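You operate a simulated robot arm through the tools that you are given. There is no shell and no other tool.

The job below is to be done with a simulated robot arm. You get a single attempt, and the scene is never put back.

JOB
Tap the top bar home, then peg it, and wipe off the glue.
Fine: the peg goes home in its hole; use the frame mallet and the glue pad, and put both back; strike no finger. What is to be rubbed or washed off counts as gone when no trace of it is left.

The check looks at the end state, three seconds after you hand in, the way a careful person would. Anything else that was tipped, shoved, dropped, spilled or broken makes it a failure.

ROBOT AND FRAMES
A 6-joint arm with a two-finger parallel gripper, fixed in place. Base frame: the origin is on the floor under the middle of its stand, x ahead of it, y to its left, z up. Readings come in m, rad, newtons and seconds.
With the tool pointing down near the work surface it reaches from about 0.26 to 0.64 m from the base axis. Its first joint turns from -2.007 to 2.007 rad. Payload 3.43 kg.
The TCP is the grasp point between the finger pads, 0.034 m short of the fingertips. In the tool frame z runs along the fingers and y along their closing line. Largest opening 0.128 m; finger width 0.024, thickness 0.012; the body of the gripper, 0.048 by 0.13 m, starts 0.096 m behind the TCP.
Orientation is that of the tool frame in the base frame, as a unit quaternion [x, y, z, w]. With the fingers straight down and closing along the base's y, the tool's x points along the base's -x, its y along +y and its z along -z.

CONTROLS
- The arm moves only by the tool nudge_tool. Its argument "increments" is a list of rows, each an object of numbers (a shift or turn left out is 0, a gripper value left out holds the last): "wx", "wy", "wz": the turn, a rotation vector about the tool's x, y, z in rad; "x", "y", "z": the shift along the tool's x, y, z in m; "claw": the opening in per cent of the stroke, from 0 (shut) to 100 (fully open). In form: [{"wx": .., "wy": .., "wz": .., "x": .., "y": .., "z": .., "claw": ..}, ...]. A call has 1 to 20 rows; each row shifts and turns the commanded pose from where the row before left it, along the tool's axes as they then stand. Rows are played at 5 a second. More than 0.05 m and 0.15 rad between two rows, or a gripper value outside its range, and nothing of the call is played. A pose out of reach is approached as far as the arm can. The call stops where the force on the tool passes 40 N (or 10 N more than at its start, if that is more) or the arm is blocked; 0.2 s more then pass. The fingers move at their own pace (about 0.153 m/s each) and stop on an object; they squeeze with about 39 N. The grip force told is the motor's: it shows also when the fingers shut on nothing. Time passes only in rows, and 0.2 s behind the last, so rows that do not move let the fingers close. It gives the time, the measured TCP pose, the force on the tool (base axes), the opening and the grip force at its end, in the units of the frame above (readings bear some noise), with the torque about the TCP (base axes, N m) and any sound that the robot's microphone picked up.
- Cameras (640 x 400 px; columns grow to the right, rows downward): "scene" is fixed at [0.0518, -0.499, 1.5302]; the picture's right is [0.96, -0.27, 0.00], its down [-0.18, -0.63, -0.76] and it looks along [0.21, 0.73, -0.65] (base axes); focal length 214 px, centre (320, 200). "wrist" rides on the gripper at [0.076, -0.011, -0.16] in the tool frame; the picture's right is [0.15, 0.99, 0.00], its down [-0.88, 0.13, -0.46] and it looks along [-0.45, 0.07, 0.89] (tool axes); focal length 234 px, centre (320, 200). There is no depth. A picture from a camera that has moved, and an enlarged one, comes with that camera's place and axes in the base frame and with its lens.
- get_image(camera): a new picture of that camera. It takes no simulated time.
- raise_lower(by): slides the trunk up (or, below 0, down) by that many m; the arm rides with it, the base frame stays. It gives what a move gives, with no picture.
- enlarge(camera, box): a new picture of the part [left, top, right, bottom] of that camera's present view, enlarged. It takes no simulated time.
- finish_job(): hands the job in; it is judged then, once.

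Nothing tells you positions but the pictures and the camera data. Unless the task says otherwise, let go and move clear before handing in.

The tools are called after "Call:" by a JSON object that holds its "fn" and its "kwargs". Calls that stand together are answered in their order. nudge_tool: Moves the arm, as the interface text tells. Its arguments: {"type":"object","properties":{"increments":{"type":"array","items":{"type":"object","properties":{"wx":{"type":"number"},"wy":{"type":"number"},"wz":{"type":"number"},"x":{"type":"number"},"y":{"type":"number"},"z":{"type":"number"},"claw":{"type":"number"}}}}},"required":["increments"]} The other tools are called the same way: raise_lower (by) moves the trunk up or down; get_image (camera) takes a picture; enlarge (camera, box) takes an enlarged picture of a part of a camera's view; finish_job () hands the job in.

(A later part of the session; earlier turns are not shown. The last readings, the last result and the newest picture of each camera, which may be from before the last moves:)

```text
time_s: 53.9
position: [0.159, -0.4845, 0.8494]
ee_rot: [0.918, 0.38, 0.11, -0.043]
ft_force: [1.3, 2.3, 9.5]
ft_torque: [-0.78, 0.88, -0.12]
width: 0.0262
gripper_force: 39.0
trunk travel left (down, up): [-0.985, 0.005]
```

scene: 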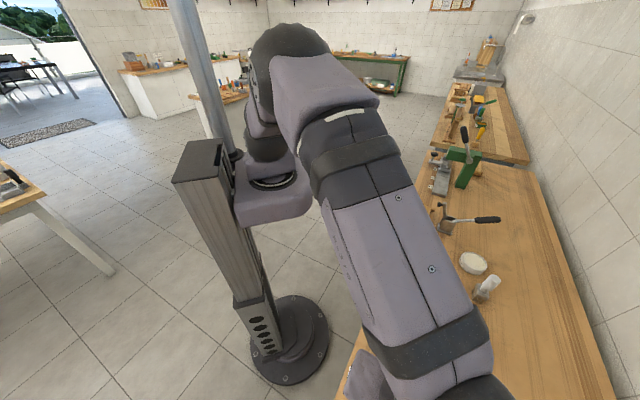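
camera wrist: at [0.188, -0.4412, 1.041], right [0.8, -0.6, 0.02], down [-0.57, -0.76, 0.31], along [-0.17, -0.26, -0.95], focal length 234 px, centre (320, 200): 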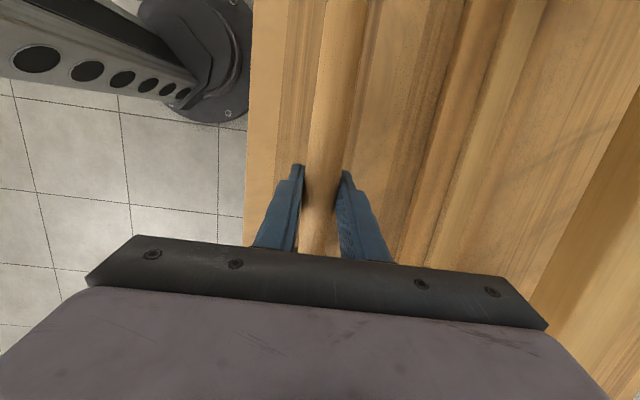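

The head is now resting flat at the original height, with contact centred under the head. I'll release and back off upward.

Call:
{"fn": "nudge_tool", "kwargs": {"increments": [{"z": -0.001}, {"claw": 30}, {"claw": 55}, {}, {}]}}

Call:
{"fn": "nudge_tool", "kwargs": {"increments": [{"z": -0.02}, {"z": -0.04}, {"z": -0.045}, {"z": -0.045}, {"wy": -0.12}, {"wy": -0.12}, {"z": -0.045}]}}

Call:
{"fn": "get_image", "kwargs": {"camera": "wrist"}}

Call:
{"fn": "enlarge", "kwargs": {"camera": "wrist", "box": [280, 140, 360, 260]}}

```text
time_s: 55.1
position: [0.1599, -0.4844, 0.8497]
ee_rot: [0.917, 0.38, 0.111, -0.045]
ft_force: [-0.3, 0.1, -0.2]
ft_torque: [0.02, 0.02, -0.02]
width: 0.0704
gripper_force: 0.0
trunk travel left (down, up): [-0.985, 0.005]
```

```text
time_s: 56.7
position: [0.1337, -0.5057, 1.0394]
ee_rot: [0.924, 0.383, -0.001, 0.001]
ft_force: [-0.4, 0.1, -0.1]
ft_torque: [0.01, 0.01, 0.0]
width: 0.0706
gripper_force: 0.1
trunk travel left (down, up): [-0.985, 0.005]
```

```text
taken
camera wrist: at [0.1781, -0.4437, 1.1978], right [0.8, -0.6, 0.0], down [-0.53, -0.71, 0.46], along [-0.27, -0.37, -0.89], focal length 234 px, centre (320, 200)
```

wrist: 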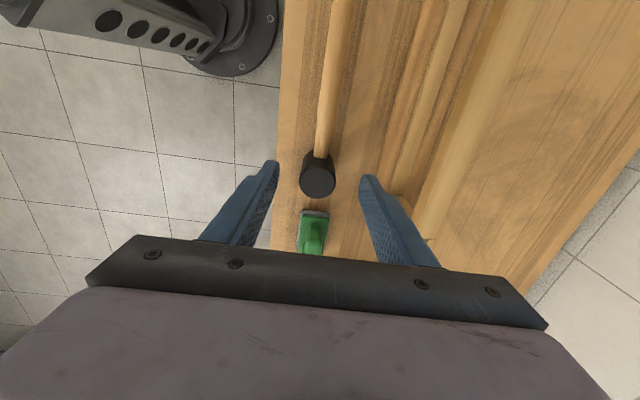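

```text
3.33 times, centred on (320, 200) of wrist
camera zoom: at [0.1781, -0.4437, 1.1978], right [0.8, -0.6, 0.0], down [-0.53, -0.71, 0.46], along [-0.27, -0.37, -0.89], focal length 781 px, centre (320, 200)
```

zoom: 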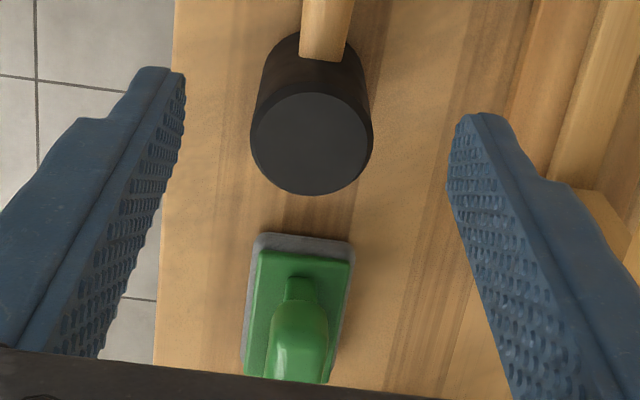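

The mallet is back within a few millimetres of where it was. Next is the peg: I'll turn back and move over toward the grey handle.

Call:
{"fn": "nudge_tool", "kwargs": {"increments": [{"wz": -0.1428}, {"wz": -0.1428}, {"wz": -0.1428}, {"wz": -0.1428}, {"wz": -0.1428}, {"wz": -0.1428}, {"wz": -0.1428}, {"wz": -0.1428}, {"wz": -0.1428}, {"wz": -0.1428}, {"wz": -0.1428}, {"y": 0.045, "x": 0.015}, {"y": 0.045, "x": 0.015}, {"y": 0.045, "x": 0.015}, {"y": 0.045}, {"y": 0.045}, {"y": 0.045}]}}

Call:
{"fn": "get_image", "kwargs": {"camera": "wrist"}}

Call:
{"fn": "enlarge", "kwargs": {"camera": "wrist", "box": [280, 90, 380, 190]}}

```text
time_s: 60.3
position: [0.2951, -0.2836, 1.0398]
ee_rot: [0.383, 0.924, 0.0, 0.0]
ft_force: [-0.9, 1.1, -0.4]
ft_torque: [-0.02, 0.04, 0.0]
width: 0.0703
gripper_force: 0.0
trunk travel left (down, up): [-0.985, 0.005]
```

```text
taken
camera wrist: at [0.2331, -0.2394, 1.1981], right [0.6, 0.8, 0.0], down [0.71, -0.53, 0.46], along [0.36, -0.27, -0.89], focal length 234 px, centre (320, 200)
```

wrist: 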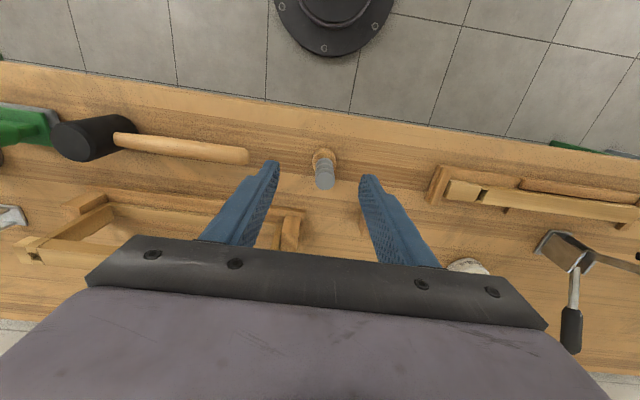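

```text
4.00 times, centred on (330, 140) of wrist
camera zoom: at [0.2331, -0.2394, 1.1981], right [0.6, 0.8, 0.0], down [0.71, -0.53, 0.46], along [0.36, -0.27, -0.89], focal length 937 px, centre (280, 440)
```

zoom: 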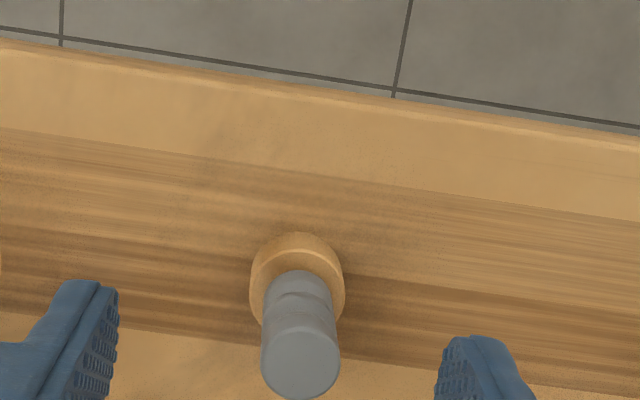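

The grey handle's top is at (0.337,-0.308,0.900), dia ≈0.027, in a low wooden ring. Before picking it, I'll test whether the arm reaches the hole at r≈0.70 with the tool tilted outward 0.45 rad.

Call:
{"fn": "nudge_tool", "kwargs": {"increments": [{"wy": -0.15}, {"wy": -0.15}, {"wy": -0.15}, {"y": -0.0403, "x": -0.0192, "z": 0.0093}, {"y": -0.0403, "x": -0.0192, "z": 0.0093}, {"y": -0.0403, "x": -0.0192, "z": 0.0093}, {"y": -0.0403, "x": -0.0192, "z": 0.0093}, {"y": -0.0403, "x": -0.0192, "z": 0.0093}, {"y": -0.0403, "x": -0.0192, "z": 0.0093}, {"y": -0.0403, "x": -0.0192, "z": 0.0093}, {"y": -0.0403, "x": -0.0192, "z": 0.0093}, {"y": -0.0403, "x": -0.0192, "z": 0.0093}]}}

Call:
{"fn": "get_image", "kwargs": {"camera": "wrist"}}

```text
time_s: 63.0
position: [0.1625, -0.6296, 0.9813]
ee_rot: [0.387, 0.908, -0.012, 0.162]
ft_force: [-0.3, 0.2, -0.8]
ft_torque: [-0.02, 0.03, -0.01]
width: 0.0703
gripper_force: 0.0
trunk travel left (down, up): [-0.985, 0.005]
stopped in row 12: the force on the tool passed its limit at 80 N (the readings are from after the stop); the commanded pose is now the measured one
```

```text
taken
camera wrist: at [0.0607, -0.5619, 1.1077], right [0.6, 0.8, 0.06], down [0.53, -0.46, 0.71], along [0.59, -0.4, -0.7], focal length 234 px, centre (320, 200)
```

wrist: 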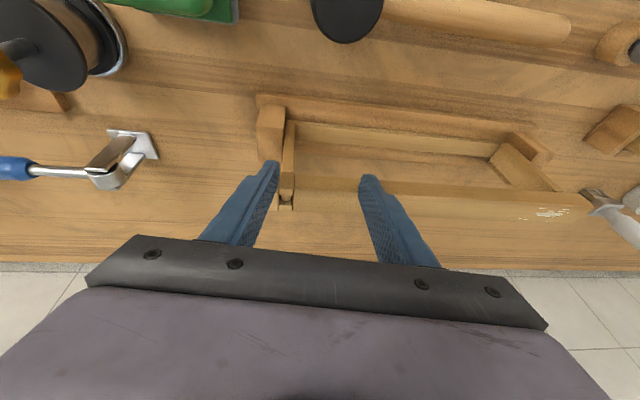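

That run bumped something: the arm drifted at its reach limit and a finger touched near the top bar. I'll retreat gently up and inward, then inspect the frame for any shift.

Call:
{"fn": "nudge_tool", "kwargs": {"increments": [{"z": -0.02}, {"z": -0.03}, {"z": -0.03, "x": 0.01}]}}

Call:
{"fn": "get_image", "kwargs": {"camera": "wrist"}}

Call:
{"fn": "enlarge", "kwargs": {"camera": "wrist", "box": [230, 90, 350, 240]}}

```text
time_s: 63.9
position: [0.1321, -0.6102, 1.055]
ee_rot: [0.387, 0.908, -0.012, 0.163]
ft_force: [0.6, 0.1, 0.3]
ft_torque: [-0.02, -0.01, -0.01]
width: 0.0705
gripper_force: 0.0
trunk travel left (down, up): [-0.985, 0.005]
```

```text
taken
camera wrist: at [0.0292, -0.5425, 1.1801], right [0.6, 0.8, 0.06], down [0.53, -0.46, 0.71], along [0.59, -0.4, -0.7], focal length 234 px, centre (320, 200)
```

wrist: 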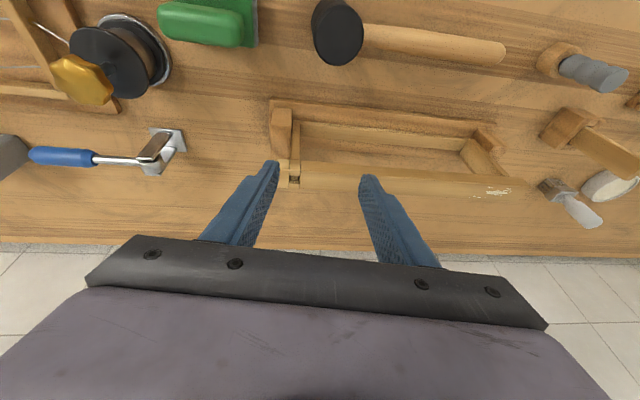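

```text
2.67 times, centred on (290, 165) of wrist
camera zoom: at [0.0292, -0.5425, 1.1801], right [0.6, 0.8, 0.06], down [0.53, -0.46, 0.71], along [0.59, -0.4, -0.7], focal length 624 px, centre (400, 293)
```

zoom: 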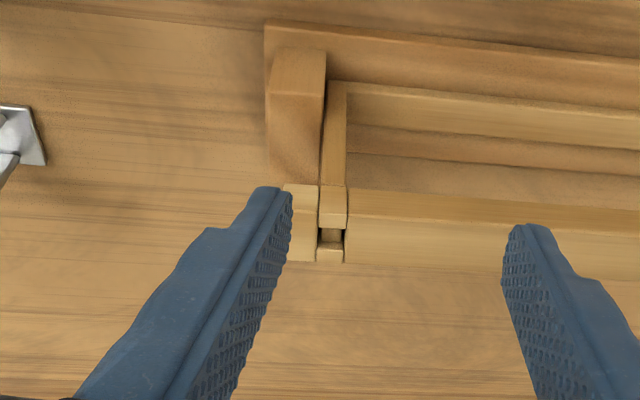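

The frame looks intact. Here's a close look at the hole and joint, and a check that the frame's base did not shift.

Call:
{"fn": "enlarge", "kwargs": {"camera": "wrist", "box": [276, 155, 306, 192]}}

Call:
{"fn": "enlarge", "kwargs": {"camera": "wrist", "box": [440, 110, 640, 230]}}

```text
10.81 times, centred on (291, 174) of wrist
camera zoom: at [0.0292, -0.5425, 1.1801], right [0.6, 0.8, 0.06], down [0.53, -0.46, 0.71], along [0.59, -0.4, -0.7], focal length 2532 px, centre (634, 486)
```

zoom: 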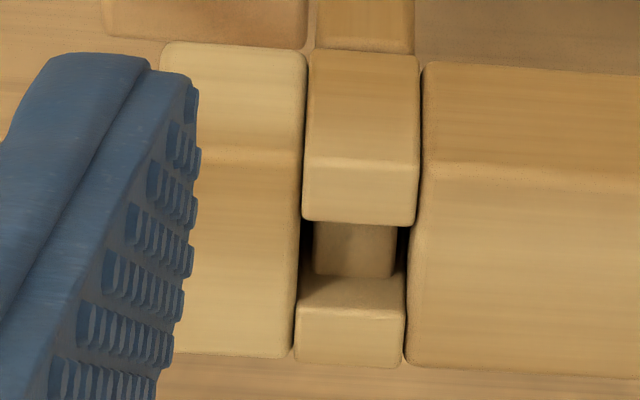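

```text
3.20 times, centred on (540, 170) of wrist
camera zoom: at [0.0292, -0.5425, 1.1801], right [0.6, 0.8, 0.06], down [0.53, -0.46, 0.71], along [0.59, -0.4, -0.7], focal length 749 px, centre (-384, 296)
```

zoom: 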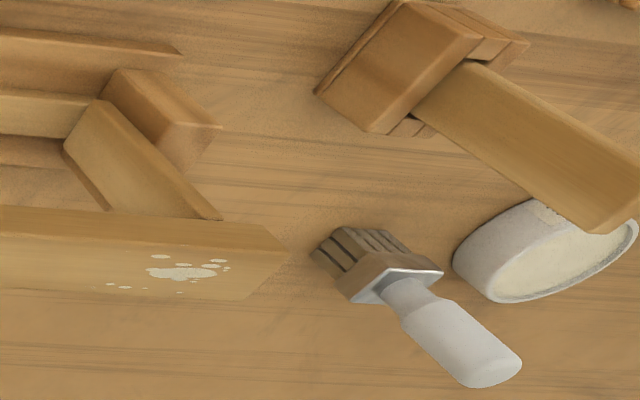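

The tenon now sits visibly inside the hole, so the bar is seated and the recess above it takes the peg. That collision skewed the tool's orientation a little, so I'll restore it first, moving inward.

Call:
{"fn": "nudge_tool", "kwargs": {"increments": [{"wx": 0.098, "wz": -0.036}, {"x": 0.03, "z": -0.01}, {"x": 0.03, "z": -0.01}]}}

```text
time_s: 64.7
position: [0.0884, -0.5665, 1.0568]
ee_rot: [0.377, 0.913, -0.06, 0.143]
ft_force: [0.5, -0.7, -0.4]
ft_torque: [0.03, -0.02, 0.0]
width: 0.0705
gripper_force: 0.0
trunk travel left (down, up): [-0.985, 0.005]
```

Orientation is clean again (tilt 0.31). I'll increase the tilt to 0.85 here and then probe outward toward the hole in small, checked steps.

Call:
{"fn": "nudge_tool", "kwargs": {"increments": [{"wy": -0.135}, {"wy": -0.135}, {"wy": -0.135}, {"wy": -0.135}, {}]}}

Call:
{"fn": "nudge_tool", "kwargs": {"increments": [{"x": -0.0198, "z": 0.0225}, {"x": -0.0198, "z": 0.0225}]}}

```text
time_s: 65.8
position: [0.0892, -0.5684, 1.0538]
ee_rot: [0.348, 0.842, -0.158, 0.381]
ft_force: [0.1, 0.2, 0.8]
ft_torque: [0.01, 0.03, 0.03]
width: 0.0702
gripper_force: 0.0
trunk travel left (down, up): [-0.985, 0.005]
```

```text
time_s: 66.5
position: [0.1327, -0.6103, 1.0553]
ee_rot: [0.348, 0.842, -0.158, 0.381]
ft_force: [-0.1, -0.3, 0.0]
ft_torque: [0.0, 0.0, -0.02]
width: 0.0706
gripper_force: 0.1
trunk travel left (down, up): [-0.985, 0.005]
```

Call:
{"fn": "nudge_tool", "kwargs": {"increments": [{"x": -0.0198, "z": 0.0225, "y": -0.0085}, {"x": -0.0099, "z": 0.0113, "y": -0.0085}]}}

Call:
{"fn": "nudge_tool", "kwargs": {"increments": [{"x": -0.0099, "z": 0.0113}]}}

Call:
{"fn": "nudge_tool", "kwargs": {"increments": [{"x": -0.0099, "z": 0.0113}]}}

```text
time_s: 67.0
position: [0.1507, -0.6543, 1.0568]
ee_rot: [0.349, 0.841, -0.158, 0.381]
ft_force: [-0.3, 0.4, 0.4]
ft_torque: [-0.04, 0.05, -0.04]
width: 0.0703
gripper_force: 0.1
trunk travel left (down, up): [-0.985, 0.005]
```

```text
time_s: 67.5
position: [0.1628, -0.6659, 1.0552]
ee_rot: [0.349, 0.842, -0.158, 0.38]
ft_force: [0.6, -1.0, 0.3]
ft_torque: [0.02, -0.02, 0.01]
width: 0.0705
gripper_force: 0.1
trunk travel left (down, up): [-0.985, 0.005]
```

```text
time_s: 67.8
position: [0.1735, -0.6767, 1.0542]
ee_rot: [0.348, 0.842, -0.158, 0.381]
ft_force: [0.7, 0.8, -0.3]
ft_torque: [0.01, 0.01, -0.01]
width: 0.0703
gripper_force: 0.0
trunk travel left (down, up): [-0.985, 0.005]
```

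With 0.85 rad tilt the arm reaches above the hole cleanly. A picture from here will refine the hole position.

Call:
{"fn": "get_image", "kwargs": {"camera": "wrist"}}

Call:
{"fn": "enlarge", "kwargs": {"camera": "wrist", "box": [250, 60, 390, 190]}}

```text
taken
camera wrist: at [0.0453, -0.5649, 1.1027], right [0.63, 0.77, -0.11], down [0.26, -0.08, 0.96], along [0.73, -0.64, -0.25], focal length 234 px, centre (320, 200)
```

wrist: 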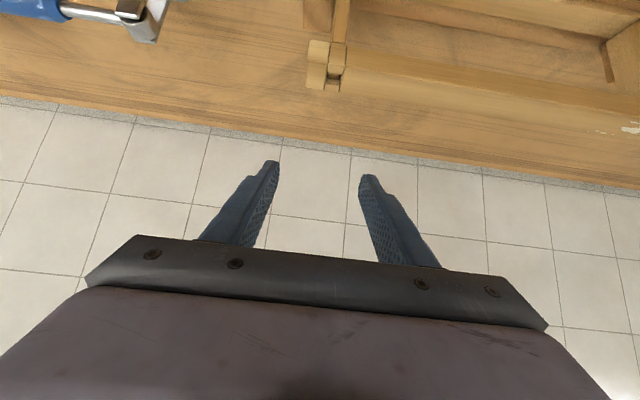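

```text
3.08 times, centred on (320, 125) of wrist
camera zoom: at [0.0453, -0.5649, 1.1027], right [0.63, 0.77, -0.11], down [0.26, -0.08, 0.96], along [0.73, -0.64, -0.25], focal length 720 px, centre (320, 431)
```

zoom: 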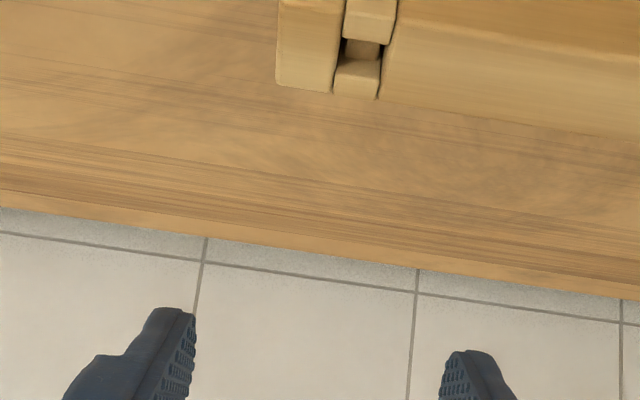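

The hole is at about (0.173, -0.6755) with bar top z≈0.950. Next I'll move, keeping this tilt, to above the grey peg handle at (0.3366, -0.3076).

Call:
{"fn": "nudge_tool", "kwargs": {"increments": [{"x": 0.032, "z": -0.0364}, {"x": 0.032, "z": -0.0364}, {"x": 0.032, "z": -0.0364}, {"y": 0.047}, {"y": 0.047}, {"y": 0.047}, {"y": 0.047}, {"y": 0.047}, {"y": 0.047}, {"y": 0.047}, {"y": 0.047}]}}

Call:
{"fn": "get_image", "kwargs": {"camera": "wrist"}}

```text
time_s: 70.2
position: [0.3371, -0.3057, 1.0556]
ee_rot: [0.348, 0.842, -0.159, 0.38]
ft_force: [0.0, -0.4, 0.0]
ft_torque: [-0.04, 0.01, -0.03]
width: 0.0704
gripper_force: 0.0
trunk travel left (down, up): [-0.985, 0.005]
```

```text
taken
camera wrist: at [0.2086, -0.1936, 1.1024], right [0.63, 0.77, -0.11], down [0.26, -0.07, 0.96], along [0.73, -0.64, -0.25], focal length 234 px, centre (320, 200)
```

wrist: 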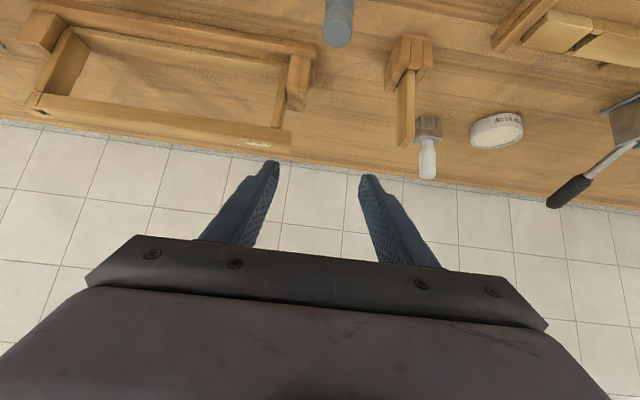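

The peg handle lines up under the TCP. Descending straight down with the tool tilted, then checking.

Call:
{"fn": "nudge_tool", "kwargs": {"increments": [{"x": 0.0338, "z": 0.0297}, {"x": 0.0338, "z": 0.0297}, {"x": 0.0338, "z": 0.0297}]}}

Call:
{"fn": "get_image", "kwargs": {"camera": "wrist"}}

```text
time_s: 71.0
position: [0.3364, -0.3068, 0.9169]
ee_rot: [0.348, 0.842, -0.158, 0.381]
ft_force: [0.8, -0.4, 0.1]
ft_torque: [-0.01, -0.01, -0.01]
width: 0.0704
gripper_force: 0.1
trunk travel left (down, up): [-0.985, 0.005]
```

```text
taken
camera wrist: at [0.2085, -0.1948, 0.9647], right [0.63, 0.77, -0.11], down [0.26, -0.08, 0.96], along [0.73, -0.64, -0.25], focal length 234 px, centre (320, 200)
```

wrist: 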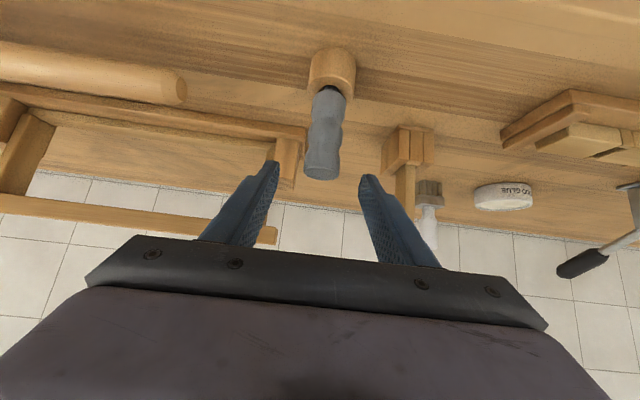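

Call:
{"fn": "enlarge", "kwargs": {"camera": "wrist", "box": [270, 40, 390, 200]}}

```text
2.50 times, centred on (330, 120) of wrist
camera zoom: at [0.2085, -0.1948, 0.9647], right [0.63, 0.77, -0.11], down [0.26, -0.08, 0.96], along [0.73, -0.64, -0.25], focal length 585 px, centre (295, 400)
```

zoom: 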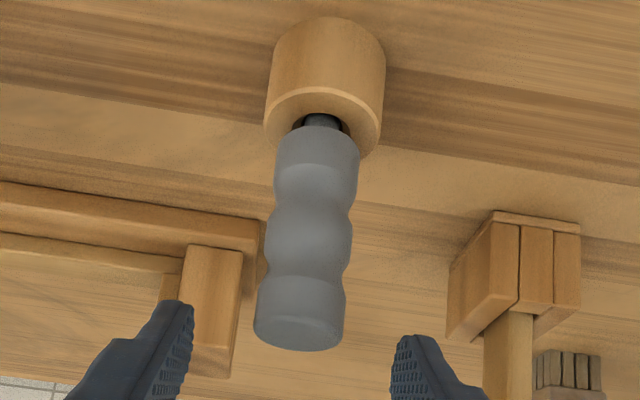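

There's a dark metal shank, about 0.011–0.013 m, between grey grip and ring, which suits the hole's size. I'll descend onto the grip and close.

Call:
{"fn": "nudge_tool", "kwargs": {"increments": [{"x": 0.017, "z": 0.015}, {"x": 0.017, "z": 0.015}, {}]}}

Call:
{"fn": "nudge_tool", "kwargs": {"increments": [{"claw": 35}, {"claw": 12}, {}, {}, {}]}}

Call:
{"fn": "get_image", "kwargs": {"camera": "wrist"}}

```text
time_s: 71.8
position: [0.3347, -0.307, 0.8732]
ee_rot: [0.348, 0.842, -0.158, 0.381]
ft_force: [0.2, 0.9, 0.5]
ft_torque: [0.0, 0.02, 0.0]
width: 0.0702
gripper_force: 0.1
trunk travel left (down, up): [-0.985, 0.005]
```

```text
time_s: 73.0
position: [0.3341, -0.3063, 0.8737]
ee_rot: [0.348, 0.842, -0.159, 0.381]
ft_force: [-0.1, -0.1, -0.3]
ft_torque: [0.0, -0.01, -0.01]
width: 0.0255
gripper_force: 39.0
trunk travel left (down, up): [-0.985, 0.005]
```

```text
taken
camera wrist: at [0.2075, -0.1938, 0.9213], right [0.63, 0.77, -0.11], down [0.26, -0.08, 0.96], along [0.73, -0.64, -0.25], focal length 234 px, centre (320, 200)
```

wrist: 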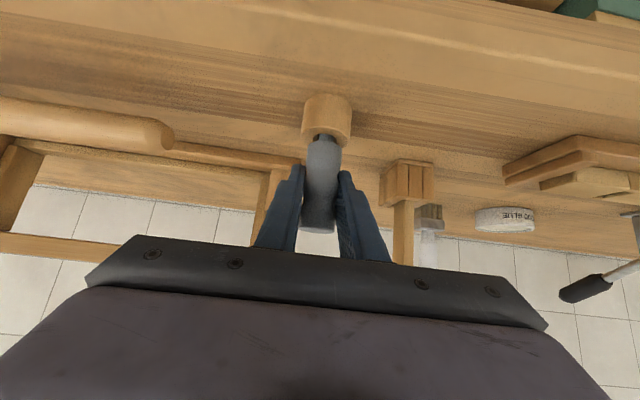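

Gripped at 0.0255 m. I'll lift straight up and look at what comes out of the ring.

Call:
{"fn": "nudge_tool", "kwargs": {"increments": [{"x": -0.0075, "z": -0.0066}, {"x": -0.015, "z": -0.0132}, {"x": -0.0225, "z": -0.0198}, {"x": -0.0225, "z": -0.0198}, {}]}}

Call:
{"fn": "get_image", "kwargs": {"camera": "wrist"}}

Call:
{"fn": "enlarge", "kwargs": {"camera": "wrist", "box": [260, 60, 380, 220]}}

```text
time_s: 74.2
position: [0.3357, -0.3053, 0.9637]
ee_rot: [0.349, 0.842, -0.158, 0.379]
ft_force: [0.9, -0.2, 0.0]
ft_torque: [-0.01, 0.0, 0.0]
width: 0.0257
gripper_force: 39.3
trunk travel left (down, up): [-0.985, 0.005]
```

```text
taken
camera wrist: at [0.2073, -0.1933, 1.0111], right [0.63, 0.77, -0.11], down [0.26, -0.08, 0.96], along [0.73, -0.64, -0.25], focal length 234 px, centre (320, 200)
```

wrist: 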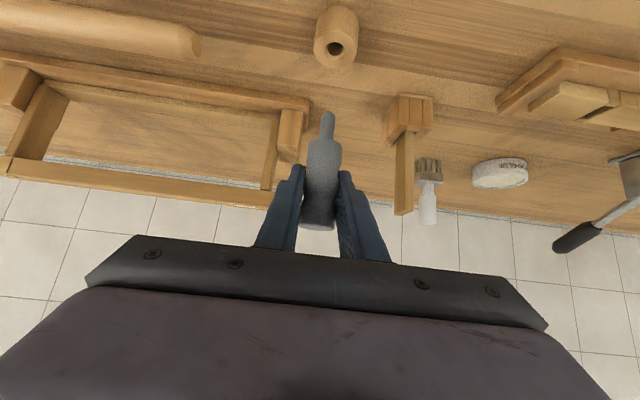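

```text
2.50 times, centred on (320, 140) of wrist
camera zoom: at [0.2073, -0.1933, 1.0111], right [0.63, 0.77, -0.11], down [0.26, -0.08, 0.96], along [0.73, -0.64, -0.25], focal length 585 px, centre (320, 350)
```

zoom: 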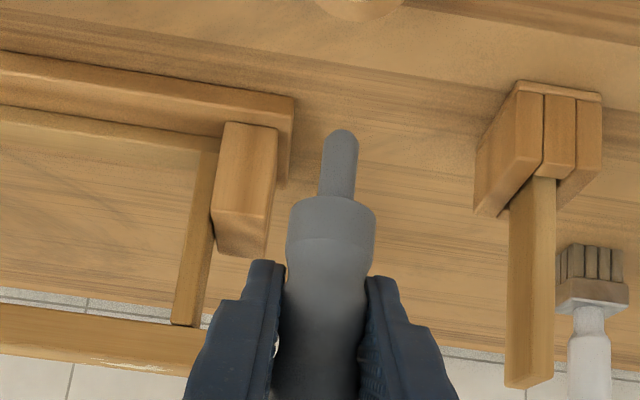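

This is a real peg: a grey grip body with a ~12 mm round pin, ~23 mm long, matching the ~13 mm hole. The tenon seems to sit high in that hole, though, so before inserting I want a near-vertical look into it. I'll raise, untilt and turn so the camera sits over the hole.

Call:
{"fn": "nudge_tool", "kwargs": {"increments": [{"x": -0.0375, "z": -0.033}, {"x": -0.0375, "z": -0.033}, {"wy": 0.1417}, {"wy": 0.1417}, {"wy": 0.1417}, {"wy": 0.1417}, {"wy": 0.1417}, {"wy": 0.1417}]}}

Call:
{"fn": "nudge_tool", "kwargs": {"increments": [{"wz": -0.1428}, {"wz": -0.1428}, {"wz": -0.1428}, {"wz": -0.1428}, {"wz": -0.1428}, {"wz": -0.1428}, {"wz": -0.1428}, {"wz": -0.1428}, {"wz": -0.1428}, {"wz": -0.1428}, {"wz": -0.1428}]}}

Call:
{"fn": "get_image", "kwargs": {"camera": "wrist"}}

```text
time_s: 76.0
position: [0.3382, -0.309, 1.0615]
ee_rot: [0.383, 0.924, 0.001, -0.001]
ft_force: [-0.4, -0.8, -0.3]
ft_torque: [0.01, 0.01, 0.0]
width: 0.0255
gripper_force: 39.1
out of reach, approached as far as the arm can: row 2
trunk travel left (down, up): [-0.985, 0.005]
```

```text
time_s: 78.5
position: [0.3381, -0.3092, 1.0626]
ee_rot: [-0.384, 0.923, 0.001, -0.001]
ft_force: [0.0, -0.3, -0.7]
ft_torque: [-0.03, 0.01, -0.01]
width: 0.0256
gripper_force: 38.8
trunk travel left (down, up): [-0.985, 0.005]
```

```text
taken
camera wrist: at [0.2923, -0.3707, 1.2217], right [-0.8, 0.59, 0.0], down [0.53, 0.72, 0.46], along [0.27, 0.37, -0.89], focal length 234 px, centre (320, 200)
```

wrist: 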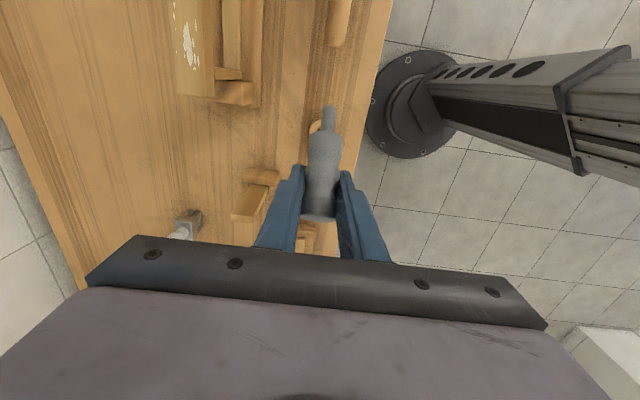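

Now I'll move so the camera is nearly above the hole.

Call:
{"fn": "nudge_tool", "kwargs": {"increments": [{"x": 0.043}, {"x": 0.043}, {"x": 0.043}, {"x": 0.043}, {"x": 0.043, "y": -0.02}, {"x": 0.043, "y": -0.02}, {"x": 0.042, "y": -0.02}]}}

Call:
{"fn": "nudge_tool", "kwargs": {"increments": [{"y": -0.02}]}}

Call:
{"fn": "get_image", "kwargs": {"camera": "wrist"}}

```text
time_s: 80.0
position: [0.1693, -0.5615, 1.0623]
ee_rot: [-0.383, 0.924, 0.002, -0.001]
ft_force: [-0.1, 0.0, 0.4]
ft_torque: [0.07, 0.0, 0.0]
width: 0.0252
gripper_force: 39.2
trunk travel left (down, up): [-0.985, 0.005]
```

```text
time_s: 80.5
position: [0.1855, -0.5783, 1.0612]
ee_rot: [-0.382, 0.924, 0.001, -0.001]
ft_force: [0.0, 0.6, 0.0]
ft_torque: [0.07, 0.02, -0.04]
width: 0.0255
gripper_force: 39.2
trunk travel left (down, up): [-0.985, 0.005]
```

```text
taken
camera wrist: at [0.1392, -0.6398, 1.2207], right [-0.8, 0.6, 0.0], down [0.53, 0.71, 0.46], along [0.27, 0.37, -0.89], focal length 234 px, centre (320, 200)
```

wrist: 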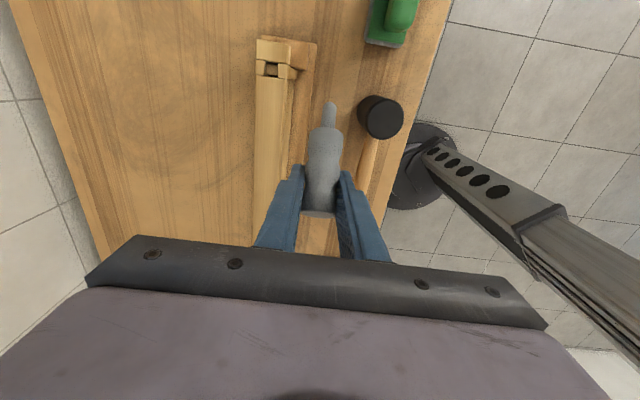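

The hole is in view from nearly straight above. Zooming in.

Call:
{"fn": "enlarge", "kwargs": {"camera": "wrist", "box": [255, 55, 290, 85]}}

Call:
{"fn": "enlarge", "kwargs": {"camera": "wrist", "box": [240, 25, 330, 105]}}

Call:
{"fn": "enlarge", "kwargs": {"camera": "wrist", "box": [295, 90, 355, 220]}}

```text
13.33 times, centred on (272, 70) of wrist
camera zoom: at [0.1392, -0.6398, 1.2207], right [-0.8, 0.6, 0.0], down [0.53, 0.71, 0.46], along [0.27, 0.37, -0.89], focal length 3122 px, centre (953, 1933)
```

zoom: 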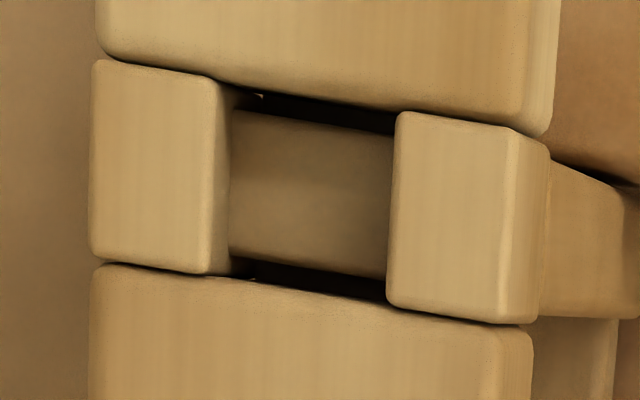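

```text
5.00 times, centred on (285, 65) of wrist
camera zoom: at [0.1392, -0.6398, 1.2207], right [-0.8, 0.6, 0.0], down [0.53, 0.71, 0.46], along [0.27, 0.37, -0.89], focal length 1171 px, centre (495, 875)
```

zoom: 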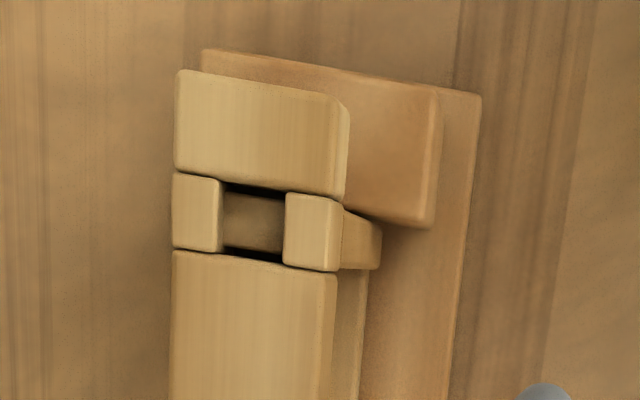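

```text
3.08 times, centred on (325, 155) of wrist
camera zoom: at [0.1392, -0.6398, 1.2207], right [-0.8, 0.6, 0.0], down [0.53, 0.71, 0.46], along [0.27, 0.37, -0.89], focal length 720 px, centre (305, 338)
```

zoom: 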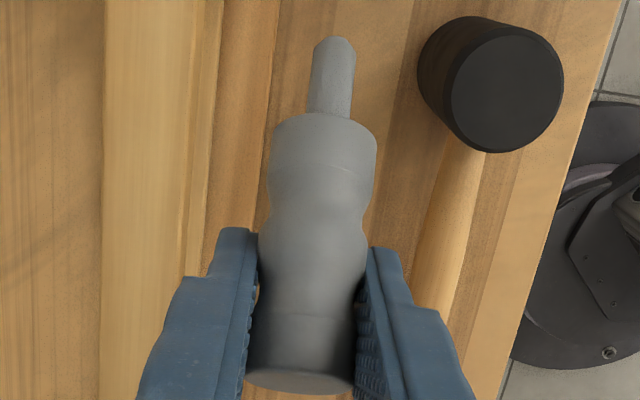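

The view shows the end-bar tenon nearly filling this opening, only ~4–5 mm below the top, so it's a mortise and the pin can't go in far. The true peg hole must be elsewhere, perhaps in a side or end face. I'll look at the lug end from the left side.

Call:
{"fn": "nudge_tool", "kwargs": {"increments": [{"y": 0.035}, {"y": 0.035}, {"x": 0.04}, {"x": 0.04}]}}

Call:
{"fn": "nudge_tool", "kwargs": {"increments": [{"wy": -0.13}, {"wy": -0.13}, {"wy": -0.13}, {"wy": -0.13}]}}

Call:
{"fn": "get_image", "kwargs": {"camera": "wrist"}}

```text
time_s: 81.5
position: [0.0749, -0.5842, 1.0619]
ee_rot: [-0.383, 0.924, 0.0, -0.001]
ft_force: [-0.2, -0.1, 0.2]
ft_torque: [0.03, -0.04, 0.0]
width: 0.0259
gripper_force: 38.9
trunk travel left (down, up): [-0.985, 0.005]
```

```text
time_s: 82.5
position: [0.074, -0.5106, 1.0624]
ee_rot: [-0.369, 0.892, 0.098, 0.239]
ft_force: [0.0, -0.4, 0.1]
ft_torque: [-0.01, 0.01, -0.01]
width: 0.0254
gripper_force: 38.8
out of reach, approached as far as the arm can: row 2, 3, 4
trunk travel left (down, up): [-0.985, 0.005]
```

```text
taken
camera wrist: at [-0.0206, -0.6209, 1.1623], right [-0.79, 0.61, -0.07], down [0.29, 0.47, 0.83], along [0.54, 0.64, -0.55], focal length 234 px, centre (320, 200)
```

wrist: 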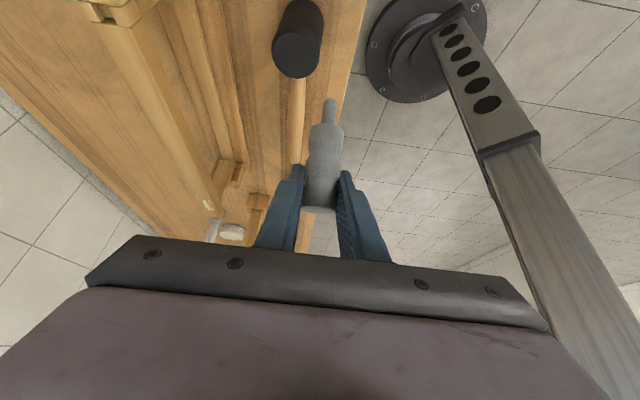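

Call:
{"fn": "enlarge", "kwargs": {"camera": "wrist", "box": [70, 0, 190, 60]}}

Call:
{"fn": "enlarge", "kwargs": {"camera": "wrist", "box": [80, 0, 280, 250]}}

```text
5.33 times, centred on (130, 30) of wrist
camera zoom: at [-0.0206, -0.6209, 1.1623], right [-0.79, 0.61, -0.07], down [0.29, 0.47, 0.83], along [0.54, 0.64, -0.55], focal length 1249 px, centre (1333, 1107)
```

zoom: 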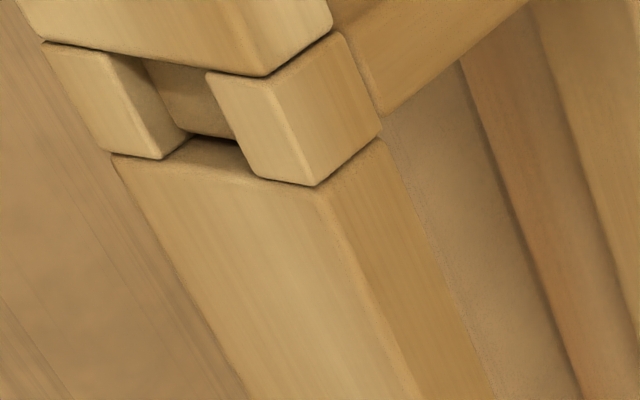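

```text
1.60 times, centred on (180, 125) of wrist
camera zoom: at [-0.0206, -0.6209, 1.1623], right [-0.79, 0.61, -0.07], down [0.29, 0.47, 0.83], along [0.54, 0.64, -0.55], focal length 375 px, centre (544, 320)
```

zoom: 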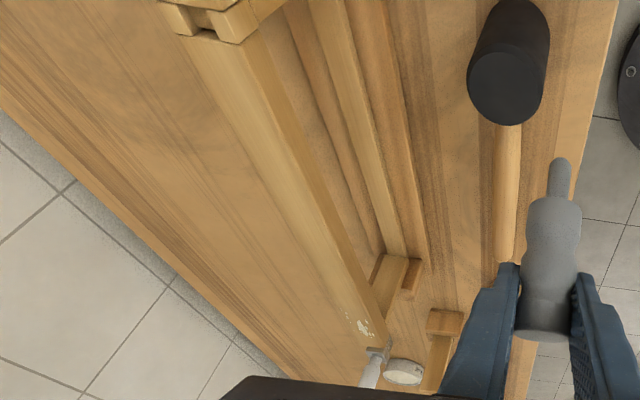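

The end bar is seated against the bar with no gap. I'll aim the camera better at the lug's end face and outer parts.

Call:
{"fn": "nudge_tool", "kwargs": {"increments": [{"wy": 0.13}, {"wz": 0.14}, {"wz": 0.14}, {"wz": 0.14}]}}

Call:
{"fn": "get_image", "kwargs": {"camera": "wrist"}}

```text
time_s: 83.5
position: [0.0752, -0.5125, 1.0621]
ee_rot: [-0.177, 0.965, 0.11, 0.159]
ft_force: [1.1, 0.6, 0.0]
ft_torque: [0.03, -0.03, 0.03]
width: 0.0255
gripper_force: 39.5
trunk travel left (down, up): [-0.985, 0.005]
```

```text
taken
camera wrist: at [-0.0305, -0.5879, 1.1809], right [-0.5, 0.86, 0.1], down [0.61, 0.27, 0.75], along [0.61, 0.44, -0.66], focal length 234 px, centre (320, 200)
```

wrist: 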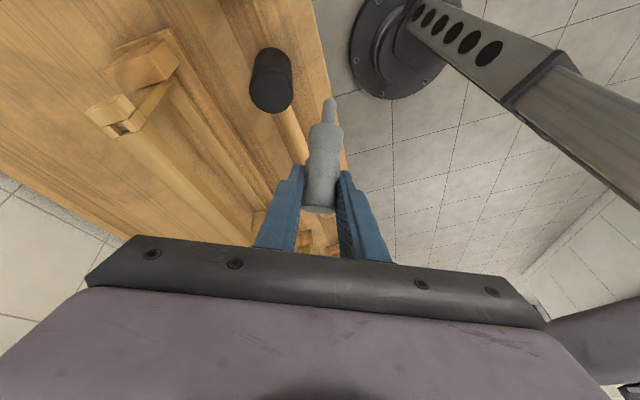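

Call:
{"fn": "enlarge", "kwargs": {"camera": "wrist", "box": [70, 20, 200, 160]}}

Call:
{"fn": "enlarge", "kwargs": {"camera": "wrist", "box": [80, 85, 150, 145]}}

```text
2.86 times, centred on (135, 90) of wrist
camera zoom: at [-0.0305, -0.5879, 1.1809], right [-0.5, 0.86, 0.1], down [0.61, 0.27, 0.75], along [0.61, 0.44, -0.66], focal length 669 px, centre (849, 514)
```

zoom: 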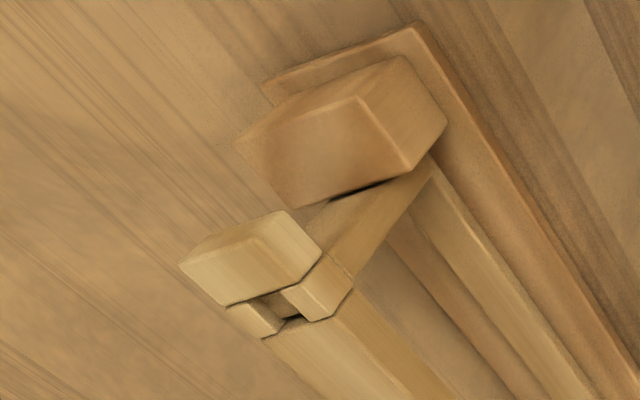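

```text
6.67 times, centred on (115, 115) of wrist
camera zoom: at [-0.0305, -0.5879, 1.1809], right [-0.5, 0.86, 0.1], down [0.61, 0.27, 0.75], along [0.61, 0.44, -0.66], focal length 1561 px, centre (1687, 767)
```

zoom: 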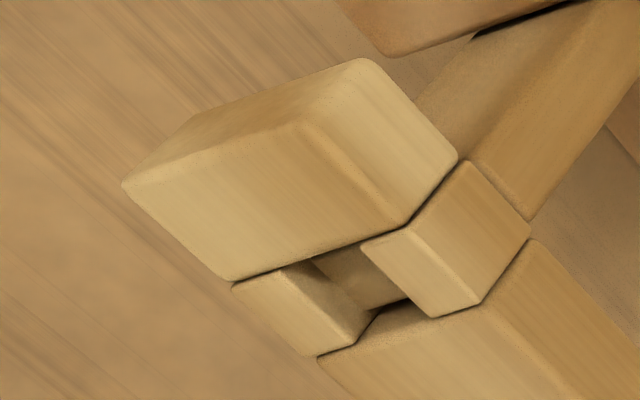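

The lug's end face is plain too. I'll straighten the tool and turn it half around so the camera looks back from the outer side of the frame.

Call:
{"fn": "nudge_tool", "kwargs": {"increments": [{"wz": -0.14}, {"wz": -0.14}, {"wz": -0.14}, {"wy": 0.1327}, {"wy": 0.1327}, {"wy": 0.1327}]}}

Call:
{"fn": "nudge_tool", "kwargs": {"increments": [{"wz": -0.1428}, {"wz": -0.1428}, {"wz": -0.1428}, {"wz": -0.1428}, {"wz": -0.1428}, {"wz": -0.1428}, {"wz": -0.1428}, {"wz": -0.1428}, {"wz": -0.1428}, {"wz": -0.1428}, {"wz": -0.1428}]}}

Call:
{"fn": "get_image", "kwargs": {"camera": "wrist"}}

```text
time_s: 84.8
position: [0.0746, -0.5104, 1.0625]
ee_rot: [-0.383, 0.924, -0.002, -0.005]
ft_force: [-0.1, 0.2, -0.9]
ft_torque: [-0.03, 0.01, 0.05]
width: 0.0256
gripper_force: 39.0
trunk travel left (down, up): [-0.985, 0.005]
```

```text
time_s: 87.2
position: [0.2297, -0.3917, 1.0077]
ee_rot: [0.899, -0.428, -0.048, 0.08]
ft_force: [0.4, 0.7, -0.8]
ft_torque: [0.02, 0.0, -0.02]
width: 0.0257
gripper_force: 39.4
out of reach, approached as far as the arm can: row 6, 7, 8, 9, 10, 11
trunk travel left (down, up): [-0.985, 0.005]
```

```text
taken
camera wrist: at [0.3103, -0.4273, 1.1607], right [-0.66, -0.73, 0.18], down [-0.58, 0.65, 0.49], along [-0.47, 0.22, -0.85], focal length 234 px, centre (320, 200)
```

wrist: 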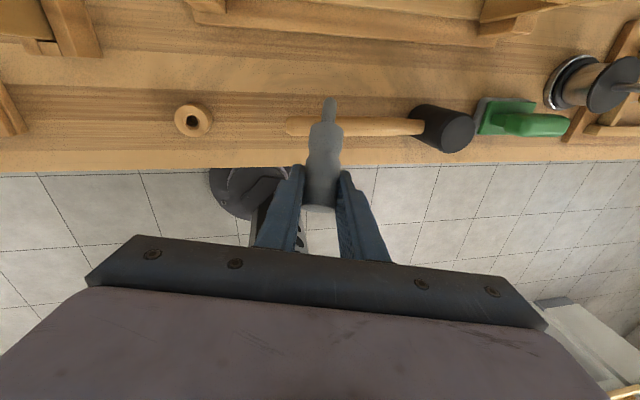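

The turn was limited by a joint but ended facing back inward. I'll carefully ease outward (camera side) in small steps to see the frame's outer face.

Call:
{"fn": "nudge_tool", "kwargs": {"increments": [{"x": 0.03, "z": -0.01}, {"x": 0.03, "z": -0.01}]}}

Call:
{"fn": "nudge_tool", "kwargs": {"increments": [{"x": 0.03}, {"x": 0.03}]}}

Call:
{"fn": "get_image", "kwargs": {"camera": "wrist"}}

```text
time_s: 87.8
position: [0.2823, -0.4064, 1.0133]
ee_rot: [0.899, -0.429, -0.047, 0.076]
ft_force: [-0.9, 0.0, 0.2]
ft_torque: [0.0, 0.0, 0.03]
width: 0.0254
gripper_force: 38.4
out of reach, approached as far as the arm can: row 1, 2
trunk travel left (down, up): [-0.985, 0.005]
```

```text
time_s: 88.5
position: [0.3282, -0.4212, 1.0043]
ee_rot: [0.899, -0.429, -0.051, 0.07]
ft_force: [-13.0, 16.4, 5.4]
ft_torque: [0.7, 0.68, -0.24]
width: 0.0251
gripper_force: 39.0
out of reach, approached as far as the arm can: row 1, 2
trunk travel left (down, up): [-0.985, 0.005]
```

```text
taken
camera wrist: at [0.4087, -0.4613, 1.1558], right [-0.66, -0.73, 0.16], down [-0.58, 0.64, 0.5], along [-0.47, 0.24, -0.85], focal length 234 px, centre (320, 200)
```

wrist: 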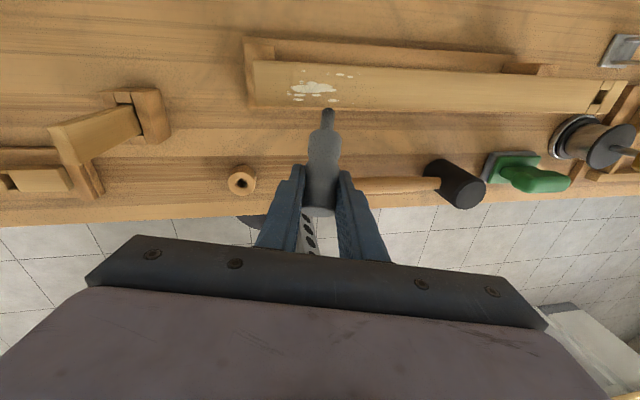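

The peg's pin is touching the bar's inner edge. Backing off right away.

Call:
{"fn": "nudge_tool", "kwargs": {"increments": [{"x": -0.02}, {"x": -0.03, "z": -0.02}]}}

Call:
{"fn": "get_image", "kwargs": {"camera": "wrist"}}

Call:
{"fn": "enlarge", "kwargs": {"camera": "wrist", "box": [240, 40, 440, 120]}}

```text
time_s: 89.0
position: [0.3042, -0.3878, 1.0261]
ee_rot: [0.902, -0.424, -0.043, 0.066]
ft_force: [-0.5, -1.0, -0.5]
ft_torque: [0.0, -0.02, 0.02]
width: 0.0246
gripper_force: 38.6
trunk travel left (down, up): [-0.985, 0.005]
```

```text
taken
camera wrist: at [0.3821, -0.4264, 1.1802], right [-0.66, -0.74, 0.15], down [-0.6, 0.63, 0.49], along [-0.46, 0.23, -0.86], focal length 234 px, centre (320, 200)
```

wrist: 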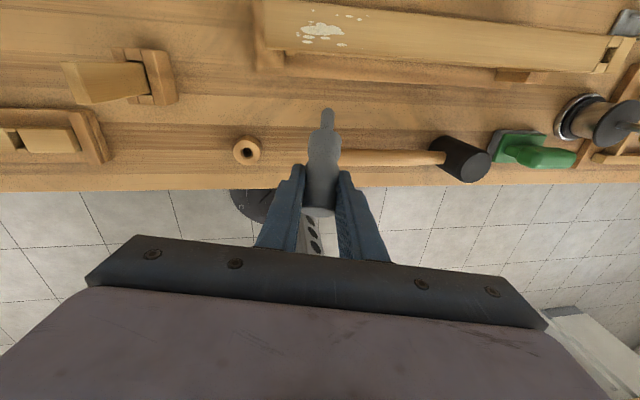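

```text
3.20 times, centred on (340, 80) of wrist
camera zoom: at [0.3821, -0.4264, 1.1802], right [-0.66, -0.74, 0.15], down [-0.6, 0.63, 0.49], along [-0.46, 0.23, -0.86], focal length 749 px, centre (256, 584)
```

zoom: 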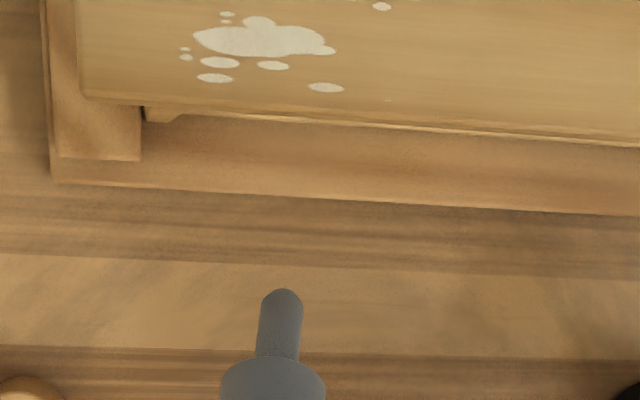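

I'll raise a little, level the tool, and unwind back to the standard orientation in two calls.

Call:
{"fn": "nudge_tool", "kwargs": {"increments": [{"z": -0.02}, {"wx": 0.078, "wy": 0.0108}, {"wx": 0.078, "wy": 0.0108}, {"wz": 0.1385}, {"wz": 0.1385}, {"wz": 0.1385}, {"wz": 0.1385}, {"wz": 0.1385}, {"wz": 0.1385}, {"wz": 0.1385}, {"wz": 0.1385}, {"wz": 0.1385}, {"wz": 0.1385}, {"wz": 0.1385}]}}

Call:
{"fn": "nudge_tool", "kwargs": {"increments": [{"wz": 0.1385}, {"wz": 0.1385}, {"wz": 0.1385}, {"wz": 0.1385}, {"wz": 0.1385}, {"wz": 0.1385}, {"wz": 0.1385}, {"wz": 0.1385}, {"wz": 0.1385}, {"wz": 0.1385}, {"wz": 0.1385}]}}

Call:
{"fn": "get_image", "kwargs": {"camera": "wrist"}}

```text
time_s: 92.0
position: [0.306, -0.3858, 1.0449]
ee_rot: [-0.357, 0.931, -0.013, -0.079]
ft_force: [-0.6, 1.0, -0.3]
ft_torque: [0.01, 0.01, 0.0]
width: 0.0249
gripper_force: 38.5
out of reach, approached as far as the arm can: row 2, 3
trunk travel left (down, up): [-0.985, 0.005]
```

```text
time_s: 94.5
position: [0.3062, -0.3856, 1.0449]
ee_rot: [0.383, 0.92, -0.064, -0.048]
ft_force: [-0.5, 0.4, -0.3]
ft_torque: [-0.04, -0.02, 0.01]
width: 0.0244
gripper_force: 39.1
trunk travel left (down, up): [-0.985, 0.005]
```

```text
taken
camera wrist: at [0.2674, -0.3272, 1.2065], right [0.59, 0.79, -0.15], down [0.77, -0.5, 0.39], along [0.24, -0.35, -0.91], focal length 234 px, centre (320, 200)
```

wrist: 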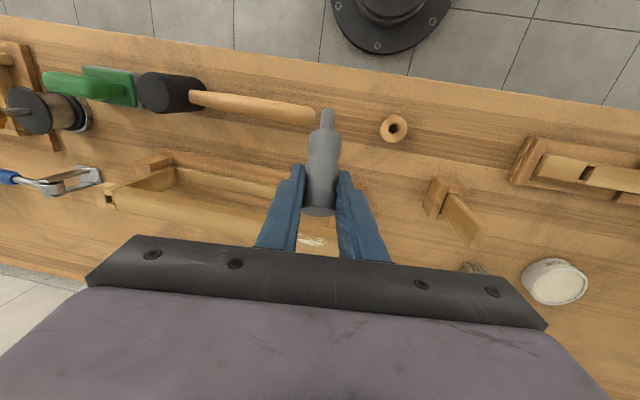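

The scene is undisturbed apart from the peg possibly rotating slightly in the grip. I'll level the tool fully and compare the peg's view with the earlier one.

Call:
{"fn": "nudge_tool", "kwargs": {"increments": [{"wx": -0.0773, "wy": -0.0197}, {"wx": -0.0773, "wy": -0.0197}, {}]}}

Call:
{"fn": "enlarge", "kwargs": {"camera": "wrist", "box": [295, 90, 355, 220]}}

Call:
{"fn": "get_image", "kwargs": {"camera": "wrist"}}

```text
time_s: 95.2
position: [0.3061, -0.3864, 1.0449]
ee_rot: [0.384, 0.923, 0.0, 0.0]
ft_force: [0.7, 0.8, -0.7]
ft_torque: [0.01, -0.01, -0.01]
width: 0.0247
gripper_force: 39.1
trunk travel left (down, up): [-0.985, 0.005]
```

```text
3.08 times, centred on (325, 155) of wrist
camera zoom: at [0.2455, -0.3405, 1.2038], right [0.6, 0.8, 0.0], down [0.71, -0.53, 0.45], along [0.36, -0.27, -0.89], focal length 720 px, centre (305, 338)
```

zoom: 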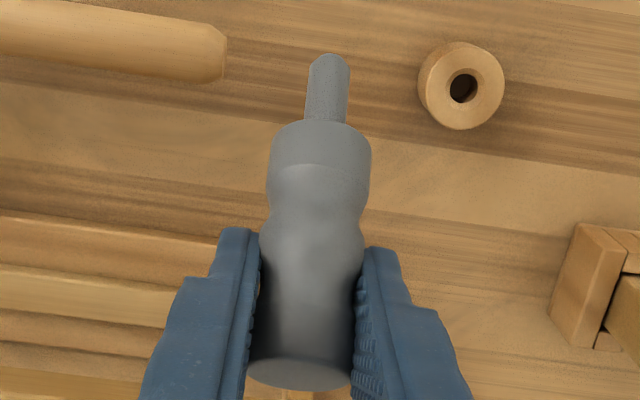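

```text
taken
camera wrist: at [0.2455, -0.3405, 1.2038], right [0.6, 0.8, 0.0], down [0.71, -0.53, 0.45], along [0.36, -0.27, -0.89], focal length 234 px, centre (320, 200)
```

wrist: 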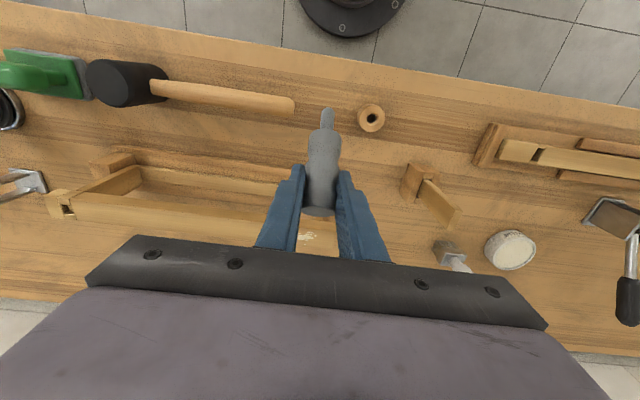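

The peg slid about 1 cm to its narrow waist in the grip, so its angle needs re-checking. I'll go back above its ring, tilt so the pin points down, and check verticality with the scene camera.

Call:
{"fn": "nudge_tool", "kwargs": {"increments": [{"y": 0.04, "x": 0.017}, {"y": 0.037, "x": 0.017}, {"wy": -0.13}, {"wy": -0.13}, {"wy": -0.13}, {"wy": -0.13}, {"wy": -0.13}, {"wy": -0.13}, {}]}}

Call:
{"fn": "get_image", "kwargs": {"camera": "scene"}}

Call:
{"fn": "get_image", "kwargs": {"camera": "wrist"}}

```text
time_s: 97.2
position: [0.3367, -0.3072, 1.045]
ee_rot: [0.354, 0.855, -0.145, 0.351]
ft_force: [0.2, 0.1, -0.7]
ft_torque: [-0.03, 0.0, 0.01]
width: 0.0245
gripper_force: 38.9
out of reach, approached as far as the arm can: row 5
trunk travel left (down, up): [-0.985, 0.005]
```

```text
taken
```

scene: 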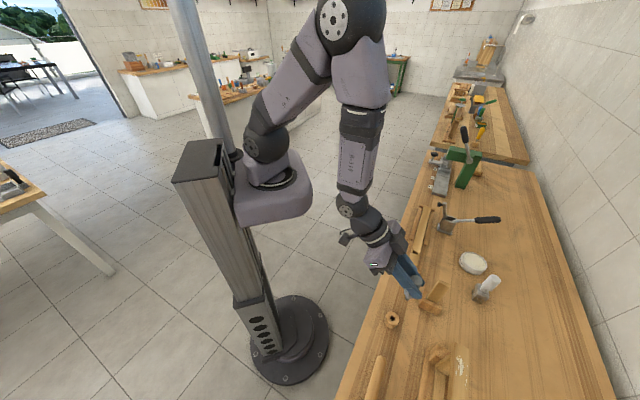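

```text
taken
camera wrist: at [0.2119, -0.1971, 1.1039], right [0.63, 0.77, -0.1], down [0.31, -0.12, 0.94], along [0.71, -0.62, -0.32], focal length 234 px, centre (320, 200)
```

wrist: 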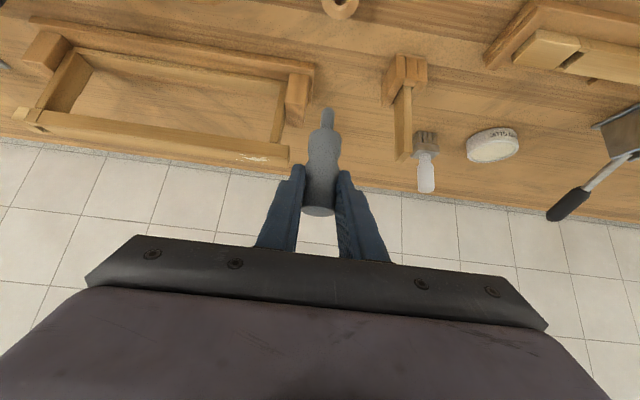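

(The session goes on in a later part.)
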